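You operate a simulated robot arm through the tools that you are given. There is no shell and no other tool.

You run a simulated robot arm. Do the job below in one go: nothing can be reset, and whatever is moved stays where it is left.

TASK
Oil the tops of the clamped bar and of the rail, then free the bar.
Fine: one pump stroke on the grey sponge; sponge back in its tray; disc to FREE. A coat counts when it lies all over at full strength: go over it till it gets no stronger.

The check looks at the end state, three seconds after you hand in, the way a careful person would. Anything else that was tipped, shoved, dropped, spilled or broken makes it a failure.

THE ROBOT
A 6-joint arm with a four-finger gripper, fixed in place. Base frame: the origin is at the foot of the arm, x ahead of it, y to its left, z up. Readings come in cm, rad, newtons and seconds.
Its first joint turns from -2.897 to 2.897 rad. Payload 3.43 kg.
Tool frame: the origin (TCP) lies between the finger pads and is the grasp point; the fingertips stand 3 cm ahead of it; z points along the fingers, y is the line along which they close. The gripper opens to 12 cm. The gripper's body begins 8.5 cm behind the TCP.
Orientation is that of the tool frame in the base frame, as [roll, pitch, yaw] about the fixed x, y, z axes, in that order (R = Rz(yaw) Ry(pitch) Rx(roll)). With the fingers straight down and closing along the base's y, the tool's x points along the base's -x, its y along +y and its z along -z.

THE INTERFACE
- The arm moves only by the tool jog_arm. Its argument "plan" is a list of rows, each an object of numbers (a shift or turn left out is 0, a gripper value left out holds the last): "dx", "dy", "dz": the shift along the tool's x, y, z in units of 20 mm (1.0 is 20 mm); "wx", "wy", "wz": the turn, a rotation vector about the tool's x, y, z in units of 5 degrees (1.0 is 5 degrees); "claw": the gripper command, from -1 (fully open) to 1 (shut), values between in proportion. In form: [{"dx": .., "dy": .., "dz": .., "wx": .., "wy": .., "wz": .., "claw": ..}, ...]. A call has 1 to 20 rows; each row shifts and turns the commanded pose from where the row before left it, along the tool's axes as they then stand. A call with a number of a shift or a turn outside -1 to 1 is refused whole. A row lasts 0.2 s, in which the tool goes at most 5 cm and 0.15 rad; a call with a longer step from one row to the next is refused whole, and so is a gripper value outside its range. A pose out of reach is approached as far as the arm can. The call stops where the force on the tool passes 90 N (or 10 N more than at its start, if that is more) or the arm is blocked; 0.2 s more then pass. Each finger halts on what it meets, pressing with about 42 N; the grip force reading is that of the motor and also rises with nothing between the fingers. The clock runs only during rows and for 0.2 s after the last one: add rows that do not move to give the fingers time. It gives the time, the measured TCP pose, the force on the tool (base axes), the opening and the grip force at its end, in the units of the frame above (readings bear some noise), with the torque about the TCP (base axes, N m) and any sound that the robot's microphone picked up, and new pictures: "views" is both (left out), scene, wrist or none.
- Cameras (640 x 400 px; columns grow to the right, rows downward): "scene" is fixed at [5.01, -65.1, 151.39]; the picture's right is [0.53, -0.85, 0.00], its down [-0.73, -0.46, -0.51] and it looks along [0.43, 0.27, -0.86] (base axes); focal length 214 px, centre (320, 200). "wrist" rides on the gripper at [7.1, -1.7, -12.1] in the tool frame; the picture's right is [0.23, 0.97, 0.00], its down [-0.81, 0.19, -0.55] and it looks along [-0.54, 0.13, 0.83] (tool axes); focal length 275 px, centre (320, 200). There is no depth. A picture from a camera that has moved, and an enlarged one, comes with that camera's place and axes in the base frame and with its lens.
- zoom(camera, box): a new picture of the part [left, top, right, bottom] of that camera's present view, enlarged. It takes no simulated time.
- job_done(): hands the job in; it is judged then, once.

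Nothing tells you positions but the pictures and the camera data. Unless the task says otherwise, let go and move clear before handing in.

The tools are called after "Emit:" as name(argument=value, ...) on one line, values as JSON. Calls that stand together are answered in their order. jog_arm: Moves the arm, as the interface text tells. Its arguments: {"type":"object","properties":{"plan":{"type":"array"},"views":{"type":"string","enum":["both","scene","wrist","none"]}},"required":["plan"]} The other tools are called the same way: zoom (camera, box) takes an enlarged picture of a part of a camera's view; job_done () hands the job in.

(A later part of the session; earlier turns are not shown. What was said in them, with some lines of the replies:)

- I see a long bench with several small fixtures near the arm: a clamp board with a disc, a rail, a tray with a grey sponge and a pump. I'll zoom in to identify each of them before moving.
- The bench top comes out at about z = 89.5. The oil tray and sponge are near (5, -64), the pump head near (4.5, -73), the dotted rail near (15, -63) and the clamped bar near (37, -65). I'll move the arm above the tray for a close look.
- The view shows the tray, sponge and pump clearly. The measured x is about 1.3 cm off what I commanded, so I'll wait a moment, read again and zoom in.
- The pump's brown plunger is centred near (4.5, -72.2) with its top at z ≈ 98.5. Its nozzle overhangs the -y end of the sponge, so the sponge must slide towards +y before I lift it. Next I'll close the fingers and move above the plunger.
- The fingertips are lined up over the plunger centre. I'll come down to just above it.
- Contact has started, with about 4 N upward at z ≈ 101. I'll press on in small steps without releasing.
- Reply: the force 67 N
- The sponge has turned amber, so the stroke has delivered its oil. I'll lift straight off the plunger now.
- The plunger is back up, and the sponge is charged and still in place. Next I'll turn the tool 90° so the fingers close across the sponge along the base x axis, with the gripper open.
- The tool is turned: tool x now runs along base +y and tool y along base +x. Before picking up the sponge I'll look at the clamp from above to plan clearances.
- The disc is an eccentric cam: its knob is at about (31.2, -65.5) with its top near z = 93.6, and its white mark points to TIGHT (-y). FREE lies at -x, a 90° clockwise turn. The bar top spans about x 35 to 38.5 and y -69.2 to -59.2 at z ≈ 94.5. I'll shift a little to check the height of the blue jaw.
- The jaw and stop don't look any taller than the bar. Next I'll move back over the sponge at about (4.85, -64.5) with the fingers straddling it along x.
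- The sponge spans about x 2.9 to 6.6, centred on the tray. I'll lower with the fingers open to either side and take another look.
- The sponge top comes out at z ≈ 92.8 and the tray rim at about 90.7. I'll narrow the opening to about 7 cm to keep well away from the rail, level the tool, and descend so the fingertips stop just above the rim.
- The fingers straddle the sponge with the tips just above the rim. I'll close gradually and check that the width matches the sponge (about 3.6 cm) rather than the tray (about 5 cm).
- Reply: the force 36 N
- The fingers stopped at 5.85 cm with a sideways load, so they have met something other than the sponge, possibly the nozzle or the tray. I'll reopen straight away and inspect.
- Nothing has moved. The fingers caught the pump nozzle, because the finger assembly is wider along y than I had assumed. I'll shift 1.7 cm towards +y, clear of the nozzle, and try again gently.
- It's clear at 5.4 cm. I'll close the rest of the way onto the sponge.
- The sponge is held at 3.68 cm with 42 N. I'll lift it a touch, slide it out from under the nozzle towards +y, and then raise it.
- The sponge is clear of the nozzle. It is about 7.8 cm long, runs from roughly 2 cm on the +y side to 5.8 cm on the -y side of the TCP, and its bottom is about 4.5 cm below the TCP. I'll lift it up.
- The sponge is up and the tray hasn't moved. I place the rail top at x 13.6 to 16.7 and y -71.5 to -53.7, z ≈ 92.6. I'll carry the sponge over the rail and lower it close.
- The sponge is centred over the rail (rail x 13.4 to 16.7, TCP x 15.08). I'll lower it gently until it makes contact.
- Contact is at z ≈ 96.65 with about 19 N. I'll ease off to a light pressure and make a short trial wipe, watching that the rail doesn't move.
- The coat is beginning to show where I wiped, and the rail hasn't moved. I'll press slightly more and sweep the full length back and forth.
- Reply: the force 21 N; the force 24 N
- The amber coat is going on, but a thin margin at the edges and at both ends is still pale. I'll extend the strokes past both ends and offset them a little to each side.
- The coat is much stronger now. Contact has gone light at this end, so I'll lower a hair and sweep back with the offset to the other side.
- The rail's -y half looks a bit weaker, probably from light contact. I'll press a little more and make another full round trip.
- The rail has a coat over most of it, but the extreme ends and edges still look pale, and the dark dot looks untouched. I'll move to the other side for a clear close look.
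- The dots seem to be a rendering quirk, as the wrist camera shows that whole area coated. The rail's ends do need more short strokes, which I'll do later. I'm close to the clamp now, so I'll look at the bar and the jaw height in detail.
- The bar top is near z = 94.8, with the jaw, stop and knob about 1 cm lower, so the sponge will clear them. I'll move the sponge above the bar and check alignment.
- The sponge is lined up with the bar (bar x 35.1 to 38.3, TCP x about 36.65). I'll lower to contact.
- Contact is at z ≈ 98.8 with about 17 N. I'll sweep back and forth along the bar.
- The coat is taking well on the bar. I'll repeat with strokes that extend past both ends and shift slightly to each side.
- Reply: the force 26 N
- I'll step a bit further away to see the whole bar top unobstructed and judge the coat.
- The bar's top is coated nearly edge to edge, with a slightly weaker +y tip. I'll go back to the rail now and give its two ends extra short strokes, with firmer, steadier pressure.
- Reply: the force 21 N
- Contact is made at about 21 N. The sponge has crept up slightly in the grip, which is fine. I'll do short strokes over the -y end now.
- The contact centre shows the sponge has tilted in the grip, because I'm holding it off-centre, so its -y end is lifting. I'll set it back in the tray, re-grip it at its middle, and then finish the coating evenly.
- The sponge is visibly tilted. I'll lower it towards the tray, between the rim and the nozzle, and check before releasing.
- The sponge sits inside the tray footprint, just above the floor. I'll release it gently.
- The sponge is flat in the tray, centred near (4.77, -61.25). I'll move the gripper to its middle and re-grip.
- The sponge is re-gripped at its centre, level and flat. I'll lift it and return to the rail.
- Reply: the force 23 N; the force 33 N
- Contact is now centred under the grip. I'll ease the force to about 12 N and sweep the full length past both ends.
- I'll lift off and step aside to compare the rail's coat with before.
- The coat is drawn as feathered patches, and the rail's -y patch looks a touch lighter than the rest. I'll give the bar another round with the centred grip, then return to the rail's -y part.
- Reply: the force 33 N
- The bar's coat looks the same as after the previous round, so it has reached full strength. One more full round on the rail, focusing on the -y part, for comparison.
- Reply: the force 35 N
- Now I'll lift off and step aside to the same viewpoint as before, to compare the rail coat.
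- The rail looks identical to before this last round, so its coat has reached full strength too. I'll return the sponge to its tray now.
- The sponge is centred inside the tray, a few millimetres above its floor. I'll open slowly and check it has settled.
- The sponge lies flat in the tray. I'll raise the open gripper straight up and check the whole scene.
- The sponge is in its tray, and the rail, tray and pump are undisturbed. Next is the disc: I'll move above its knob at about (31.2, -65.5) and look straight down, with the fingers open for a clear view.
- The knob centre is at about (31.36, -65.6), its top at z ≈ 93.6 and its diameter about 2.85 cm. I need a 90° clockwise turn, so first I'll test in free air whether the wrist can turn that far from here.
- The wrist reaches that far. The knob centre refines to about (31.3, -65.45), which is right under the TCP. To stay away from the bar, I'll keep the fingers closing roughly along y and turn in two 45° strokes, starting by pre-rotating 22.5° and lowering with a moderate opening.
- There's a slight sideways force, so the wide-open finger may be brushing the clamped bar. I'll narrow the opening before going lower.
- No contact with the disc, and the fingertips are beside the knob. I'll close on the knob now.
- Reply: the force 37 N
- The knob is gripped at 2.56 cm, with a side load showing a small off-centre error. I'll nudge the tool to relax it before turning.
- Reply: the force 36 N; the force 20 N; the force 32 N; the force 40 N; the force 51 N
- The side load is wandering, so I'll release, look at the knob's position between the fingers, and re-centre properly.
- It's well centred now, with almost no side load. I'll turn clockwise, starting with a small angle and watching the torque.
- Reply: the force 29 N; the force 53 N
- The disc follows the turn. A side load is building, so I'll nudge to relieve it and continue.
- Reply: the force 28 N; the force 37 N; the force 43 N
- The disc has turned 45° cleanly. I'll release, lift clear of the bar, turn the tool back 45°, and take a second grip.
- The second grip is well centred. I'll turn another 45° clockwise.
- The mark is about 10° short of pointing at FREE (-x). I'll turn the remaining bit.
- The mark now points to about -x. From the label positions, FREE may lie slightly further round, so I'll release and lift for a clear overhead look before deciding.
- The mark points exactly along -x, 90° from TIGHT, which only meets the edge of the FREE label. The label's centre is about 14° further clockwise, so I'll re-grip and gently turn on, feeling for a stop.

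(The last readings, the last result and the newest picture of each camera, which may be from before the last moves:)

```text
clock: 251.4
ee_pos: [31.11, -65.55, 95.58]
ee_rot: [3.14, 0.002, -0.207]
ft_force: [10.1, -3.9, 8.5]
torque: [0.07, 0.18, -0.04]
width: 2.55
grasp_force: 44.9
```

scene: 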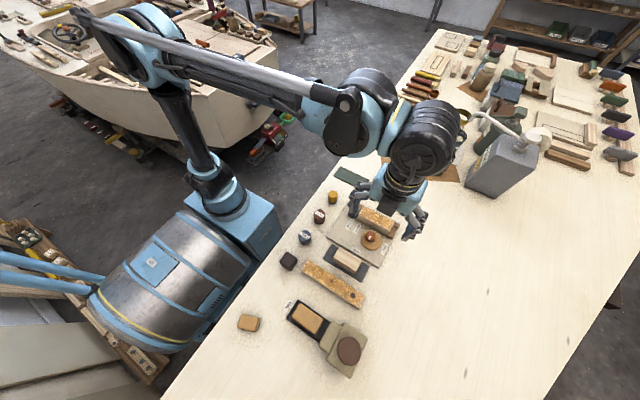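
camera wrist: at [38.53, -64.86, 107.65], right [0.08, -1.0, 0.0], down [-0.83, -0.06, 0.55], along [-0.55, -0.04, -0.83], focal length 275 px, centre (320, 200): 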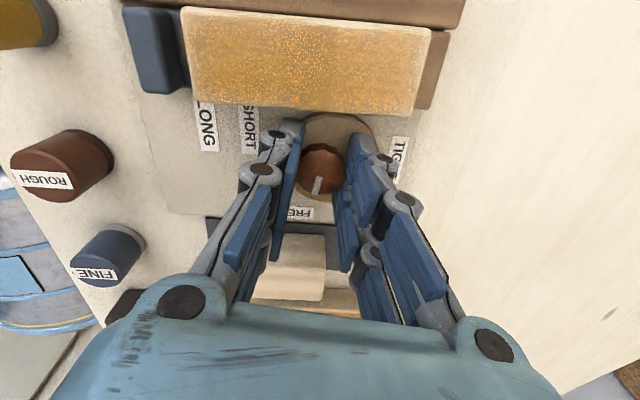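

There's no hard stop. I'll release and look from above again to see where the mark points relative to the FREE label.

Emit:
jog_arm(plan=[{"claw": 0.38}, {"claw": 0.38}, {"claw": 0.38}, {"dz": -0.4, "claw": 0.38}, {"dz": -0.8, "claw": 0.38}, {"dz": -1, "claw": 0.38}, {"dz": -1, "claw": 0.38}, {"dz": -1, "claw": 0.38}, {"dz": -1, "claw": 0.38}, {"wz": -0.8, "claw": -1}, {"wz": -0.8, "claw": -1}, {"wz": -0.8, "claw": -1}, {"claw": -1}, {"claw": -1}], views="both")

Emit:
zoom(camera="wrist", box=[230, 30, 410, 170])

Emit:
zoom(camera="scene", box=[330, 190, 420, 270])

```text
clock: 254.4
ee_pos: [31.06, -65.36, 106.12]
ee_rot: [3.14, -0.001, 0.001]
ft_force: [-0.1, 0.5, 0.6]
torque: [0.01, 0.02, 0.01]
width: 12.0
grasp_force: 0.1
camera wrist: at [38.32, -63.66, 118.06], right [0.23, -0.97, 0.0], down [-0.81, -0.19, 0.55], along [-0.54, -0.13, -0.83], focal length 275 px, centre (320, 200)
```

scene: 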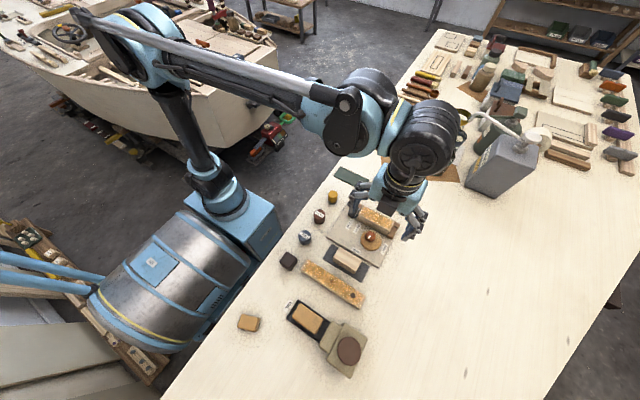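
wrist: 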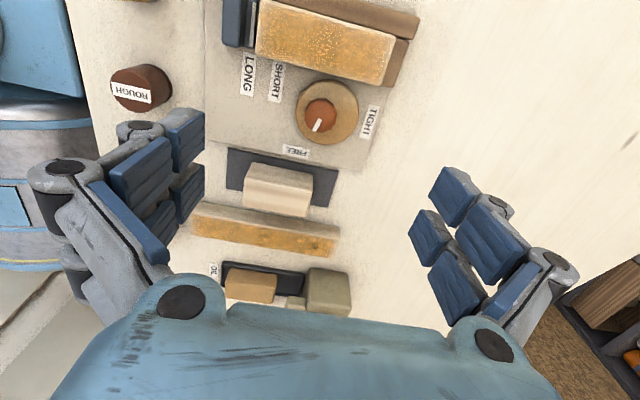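

```text
2.86 times, centred on (320, 100) of wrist
camera zoom: at [38.32, -63.66, 118.06], right [0.23, -0.97, 0.0], down [-0.81, -0.19, 0.55], along [-0.54, -0.13, -0.83], focal length 786 px, centre (320, 486)
```

zoom: 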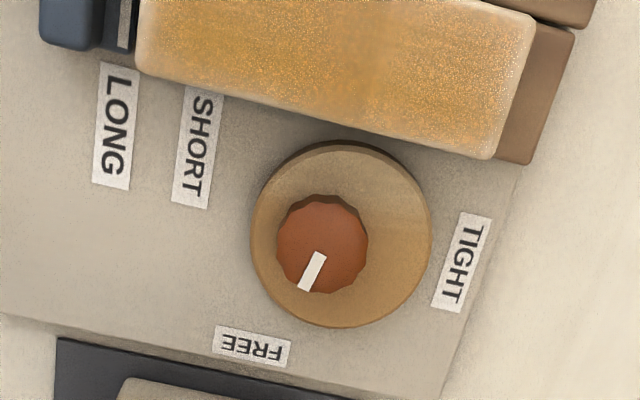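

```text
5.00 times, centred on (375, 230) of scene
camera zoom: at [5.01, -65.1, 151.39], right [0.53, -0.85, 0.0], down [-0.73, -0.46, -0.51], along [0.43, 0.27, -0.86], focal length 1072 px, centre (45, 50)
```

zoom: 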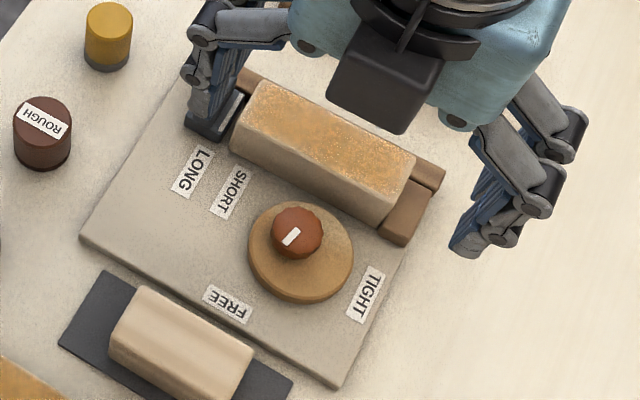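

The mark now points into the FREE label, at about 102° from TIGHT. My best estimate of the label's centre is about 105°. I'll add a final few degrees to point squarely at it.

Emit:
jog_arm(plan=[{"claw": 0.38}, {"claw": 0.38}, {"claw": 0.38}, {"claw": 0.38}, {"dz": 0.9, "claw": 0.38}, {"dz": 0.9, "claw": 0.38}, {"dz": 0.9, "claw": 0.38}, {"dz": 0.9, "claw": 0.38}, {"dz": 0.8, "claw": 0.38}, {"dz": 0.5, "claw": 0.38}, {"dz": 0.28, "claw": 0.38}, {"claw": 0.38}], views="wrist")

Emit:
zoom(camera="wrist", box=[220, 60, 420, 220])

```text
clock: 257.0
ee_pos: [31.15, -65.43, 95.58]
ee_rot: [3.14, 0.0, 0.0]
ft_force: [-0.4, -0.9, 0.8]
torque: [0.0, 0.01, -0.02]
width: 3.74
grasp_force: 0.0
camera wrist: at [38.3, -63.75, 107.64], right [0.23, -0.97, 0.0], down [-0.81, -0.19, 0.55], along [-0.54, -0.13, -0.83], focal length 275 px, centre (320, 200)
```

wrist: 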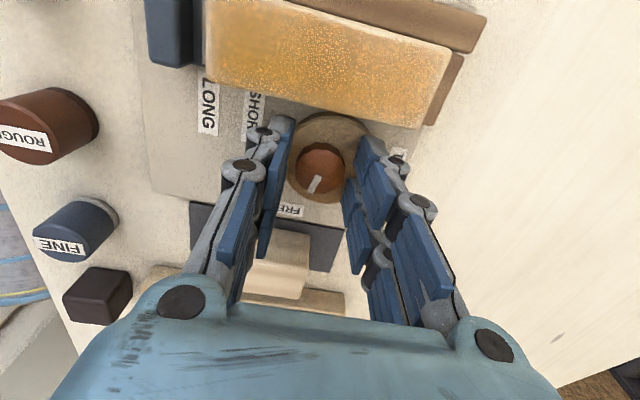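

```text
2.50 times, centred on (320, 140) of wrist
camera zoom: at [38.3, -63.75, 107.64], right [0.23, -0.97, 0.0], down [-0.81, -0.19, 0.55], along [-0.54, -0.13, -0.83], focal length 688 px, centre (320, 350)
```

zoom: 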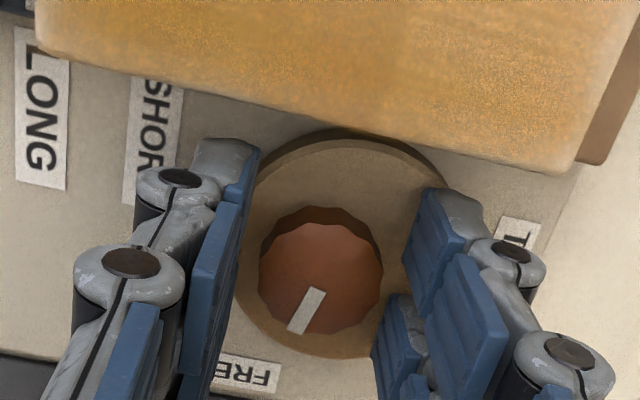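

Emit:
jog_arm(plan=[{"claw": 0.5}, {"claw": 1}, {"claw": 1}, {"claw": 1}, {"wz": 0.4, "claw": 1}, {"wz": 0.4, "claw": 1}, {"claw": 1}], views="none")

```text
clock: 258.6
ee_pos: [31.2, -65.52, 95.61]
ee_rot: [3.139, 0.001, -0.069]
ft_force: [-6.7, -7.2, 4.9]
torque: [-0.16, 0.15, -0.03]
width: 2.57
grasp_force: 44.5
```

There's still no resistance, at about 106° in total. I'll release and lift away, then check everything.

Emit:
jog_arm(plan=[{"claw": 0.38}, {"claw": 0.38}, {"claw": 0.38}, {"dz": -0.4, "claw": 0.38}, {"dz": -0.8, "claw": 0.38}, {"dz": -1, "claw": 0.38}, {"dz": -1, "claw": 0.38}, {"dz": -1, "claw": 0.38}, {"dz": -1, "claw": 0.38}, {"wz": -0.8, "claw": -1}, {"claw": -1}, {"claw": -1}], views="both")

Emit:
zoom(camera="wrist", box=[230, 30, 410, 170])

Emit:
zoom(camera="scene", box=[330, 190, 420, 270])

```text
clock: 261.2
ee_pos: [31.24, -65.43, 105.98]
ee_rot: [3.14, 0.0, 0.0]
ft_force: [0.5, -0.8, -0.3]
torque: [0.0, 0.03, 0.03]
width: 12.0
grasp_force: 0.0
camera wrist: at [38.35, -63.66, 118.07], right [0.23, -0.97, 0.0], down [-0.81, -0.19, 0.55], along [-0.54, -0.13, -0.83], focal length 275 px, centre (320, 200)
```

scene: 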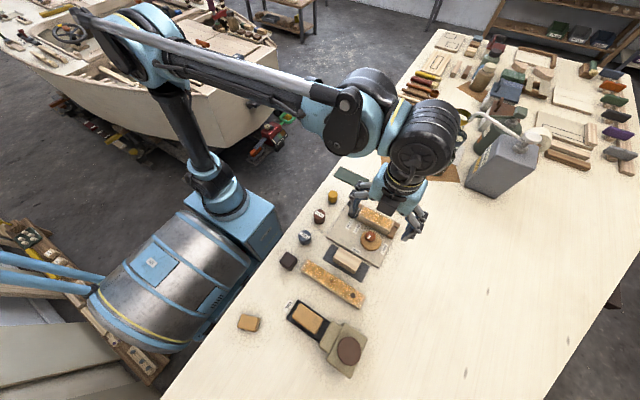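
wrist: 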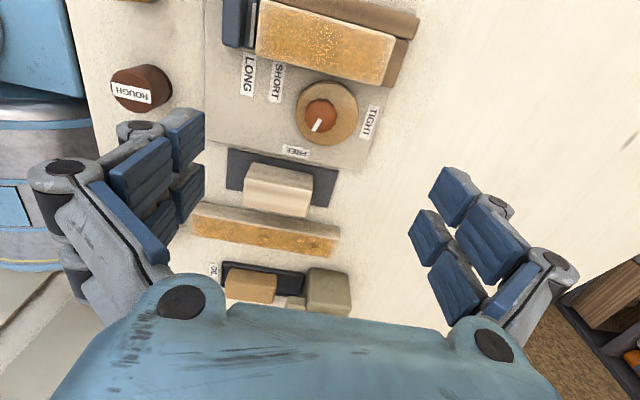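

```text
2.86 times, centred on (320, 100) of wrist
camera zoom: at [38.35, -63.66, 118.07], right [0.23, -0.97, 0.0], down [-0.81, -0.19, 0.55], along [-0.54, -0.13, -0.83], focal length 786 px, centre (320, 486)
```

zoom: 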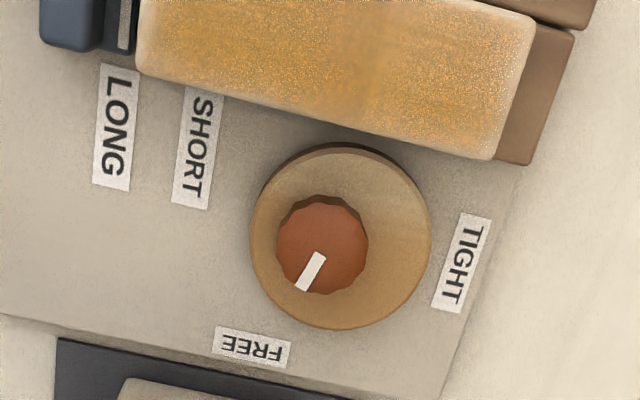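

```text
5.00 times, centred on (375, 230) of scene
camera zoom: at [5.01, -65.1, 151.39], right [0.53, -0.85, 0.0], down [-0.73, -0.46, -0.51], along [0.43, 0.27, -0.86], focal length 1072 px, centre (45, 50)
```

zoom: 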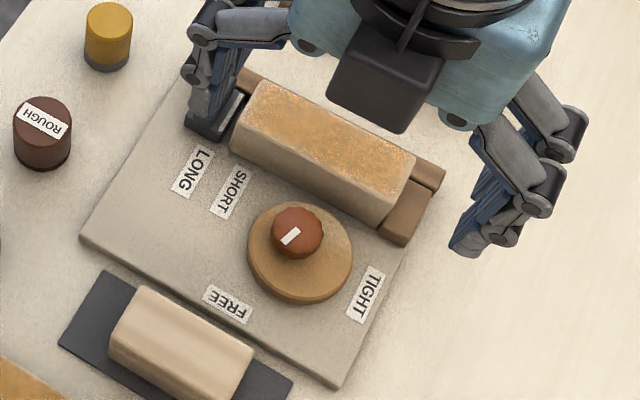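

The mark points at FREE and a gap is visible between the disc and the bar. I'll move the arm well clear and check the whole bench.

Emit:
jog_arm(plan=[{"dz": -1, "claw": -1}, {"dz": -1, "claw": -1}, {"dz": -1, "claw": -1}, {"dz": -1, "claw": -1}, {"dz": -1, "claw": -1}, {"dz": -1, "claw": -1}, {"dz": -1, "claw": -1}, {"dy": -1, "dx": 0.1, "claw": -1}, {"dy": -1, "dx": 0.1, "claw": -1}, {"dy": -1, "dx": 0.1, "claw": -1}, {"dy": -1, "dx": 0.1, "claw": -1}, {"dy": -1, "dx": 0.1, "claw": -1}, {"dy": -1, "dx": 0.1, "claw": -1}, {"dy": -1, "dx": 0.1, "claw": -1}, {"dy": -1, "dx": 0.1, "claw": -1}, {"dy": -1, "dx": 0.1, "claw": -1}, {"dy": -1, "dx": 0.1, "claw": -1}, {"dy": -1, "dx": 0.1, "claw": -1}, {"dy": -0.8, "claw": -1}, {"claw": -1}], views="both")

Emit:
zoom(camera="scene", box=[330, 180, 420, 260])

Emit:
zoom(camera="scene", box=[280, 180, 420, 320])

Emit:
zoom(camera="scene", box=[220, 280, 400, 390])

```text
clock: 265.4
ee_pos: [33.33, -41.65, 119.77]
ee_rot: [3.14, 0.001, 0.001]
ft_force: [-0.4, 0.2, -0.3]
torque: [0.02, 0.01, 0.01]
width: 11.98
grasp_force: 0.1
camera wrist: at [40.48, -39.95, 131.99], right [0.23, -0.97, 0.0], down [-0.81, -0.19, 0.55], along [-0.54, -0.13, -0.83], focal length 275 px, centre (320, 200)
```

scene: 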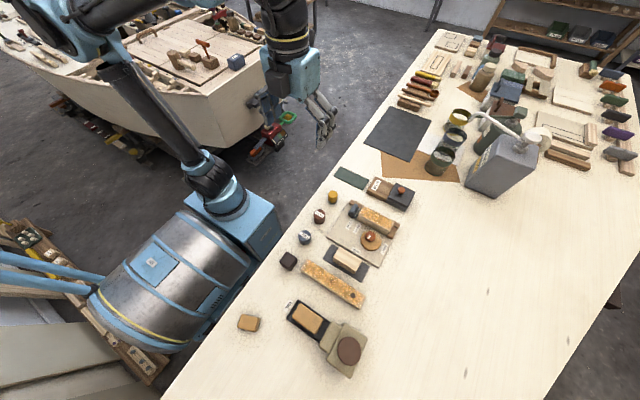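
wrist: 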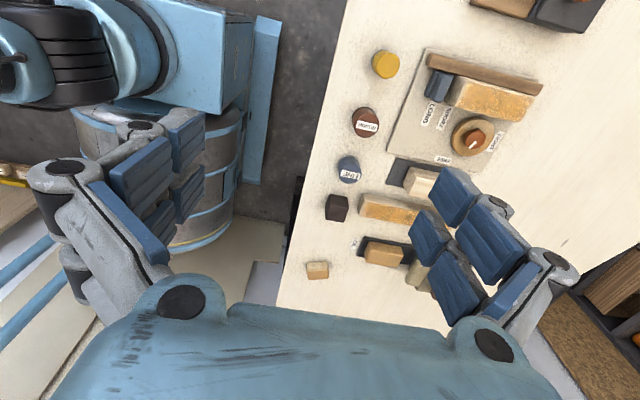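

```text
5.00 times, centred on (375, 220) of scene
camera zoom: at [5.01, -65.1, 151.39], right [0.53, -0.85, 0.0], down [-0.73, -0.46, -0.51], along [0.43, 0.27, -0.86], focal length 1072 px, centre (45, 100)
```

zoom: 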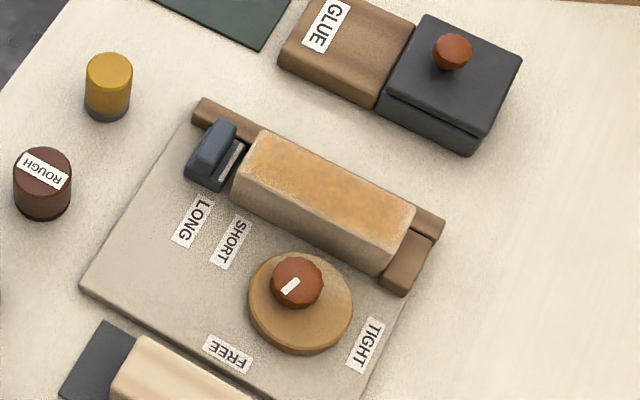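

```text
2.86 times, centred on (350, 250) of scene
camera zoom: at [5.01, -65.1, 151.39], right [0.53, -0.85, 0.0], down [-0.73, -0.46, -0.51], along [0.43, 0.27, -0.86], focal length 613 px, centre (234, 57)
```

zoom: 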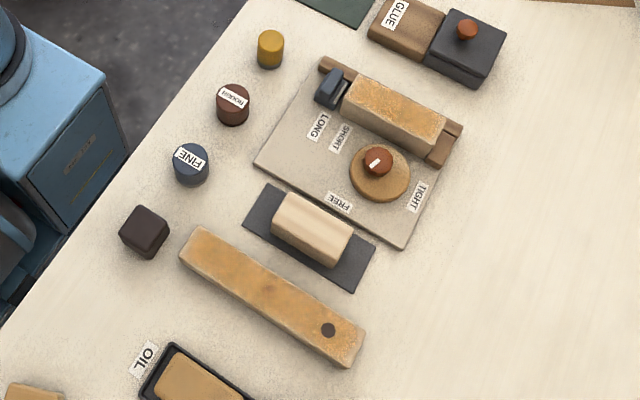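

```text
3.56 times, centred on (310, 335) of scene
camera zoom: at [5.01, -65.1, 151.39], right [0.53, -0.85, 0.0], down [-0.73, -0.46, -0.51], along [0.43, 0.27, -0.86], focal length 763 px, centre (356, -280)
```

zoom: 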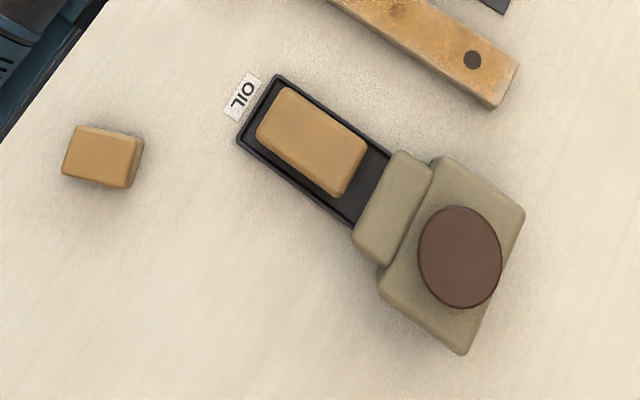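

Emit:
zoom(camera="scene", box=[355, 200, 400, 240])

Emit:
zoom(camera="scene", box=[298, 255, 368, 312])

Emit:
zoom(camera="wrist", box=[420, 60, 560, 160])

Emit:
zoom(camera="wrist", box=[300, 170, 460, 300])

```text
10.00 times, centred on (378, 220) of scene
camera zoom: at [5.01, -65.1, 151.39], right [0.53, -0.85, 0.0], down [-0.73, -0.46, -0.51], along [0.43, 0.27, -0.86], focal length 2145 px, centre (-255, 0)
```

zoom: 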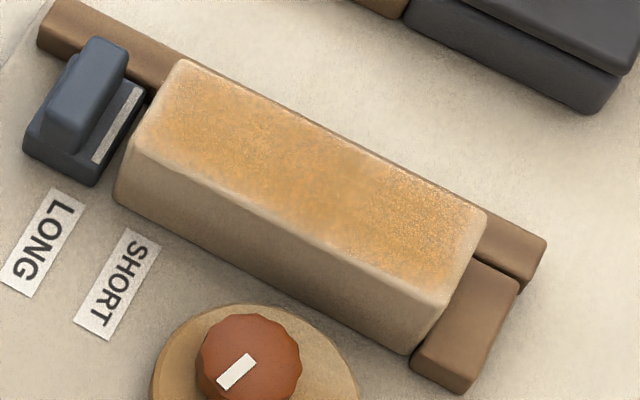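

```text
7.02 times, centred on (333, 284) of scene
camera zoom: at [5.01, -65.1, 151.39], right [0.53, -0.85, 0.0], down [-0.73, -0.46, -0.51], along [0.43, 0.27, -0.86], focal length 1505 px, centre (229, -386)
```

zoom: 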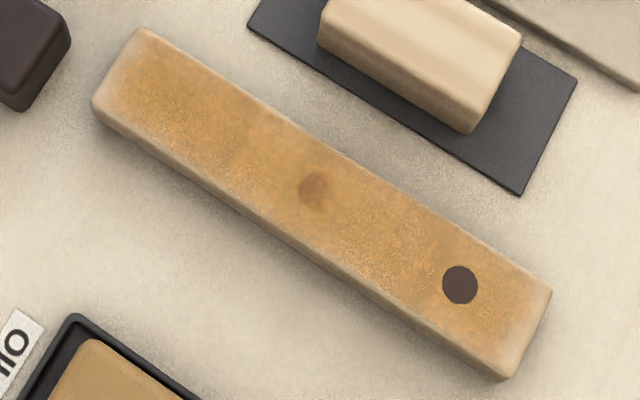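

```text
4.00 times, centred on (490, 110) of wrist
camera zoom: at [40.48, -39.95, 131.99], right [0.23, -0.97, 0.0], down [-0.81, -0.19, 0.55], along [-0.54, -0.13, -0.83], focal length 1101 px, centre (-360, 560)
```

zoom: 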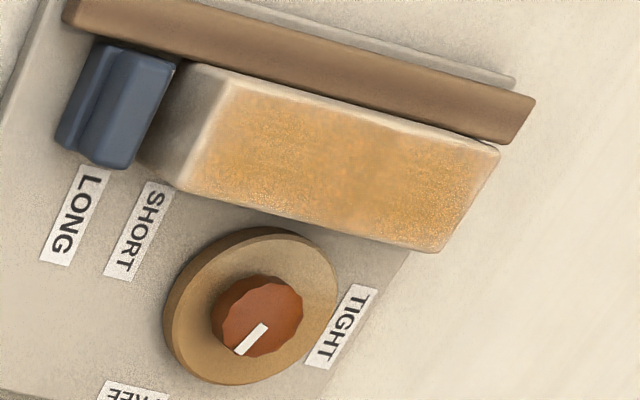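

```text
3.08 times, centred on (380, 235) of wrist
camera zoom: at [40.48, -39.95, 131.99], right [0.23, -0.97, 0.0], down [-0.81, -0.19, 0.55], along [-0.54, -0.13, -0.83], focal length 847 px, centre (135, 92)
```

zoom: 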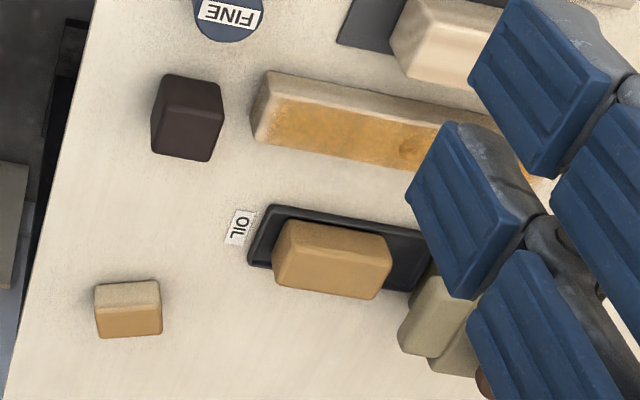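

Everything checks out:
- **Coats:** the bar and rail tops have even coats that stopped getting stronger.
- **Pump and sponge:** the pump was pressed once, and the sponge lies flat in its tray.
- **Disc:** its mark points at FREE, and the bar is loose but still in place.
- **Other items:** nothing else appears to have moved, and the open gripper is well clear.

I'm handing in the job now.

Emit:
job_done()

```text
The job is handed in.
```

I've handed the job in. The check's result hasn't come back, so what follows is what the cameras and readings showed.

- **Coats:** the tops of the clamped bar and the rail are coated all over. An extra round on each made no visible difference, so I took that as full strength. The tips and edges look slightly paler in the pictures, which I put down to how the coat is drawn. One dark dot on the rail looks bare from the fixed camera but coated from the wrist camera.
- **Pump:** I pressed it once, and the grey sponge turned amber while I held it down.
- **Sponge:** it lies flat in its tray, further out from under the nozzle than where it started. I put it down once partway through to re-grip it at its middle.
- **Disc:** its mark points at the FREE label, about 106° from TIGHT. I found no stop to turn against, so I lined it up with the label by eye. There is a visible gap between the disc and the bar, and the bar is still in place.
- **Other items:** on my first try for the sponge, the fingers closed on something solid with about 34 N, most likely the pump nozzle. I opened them straight away. In the final pictures nothing has visibly moved.

The gripper was open and well clear of the bench when I handed in.
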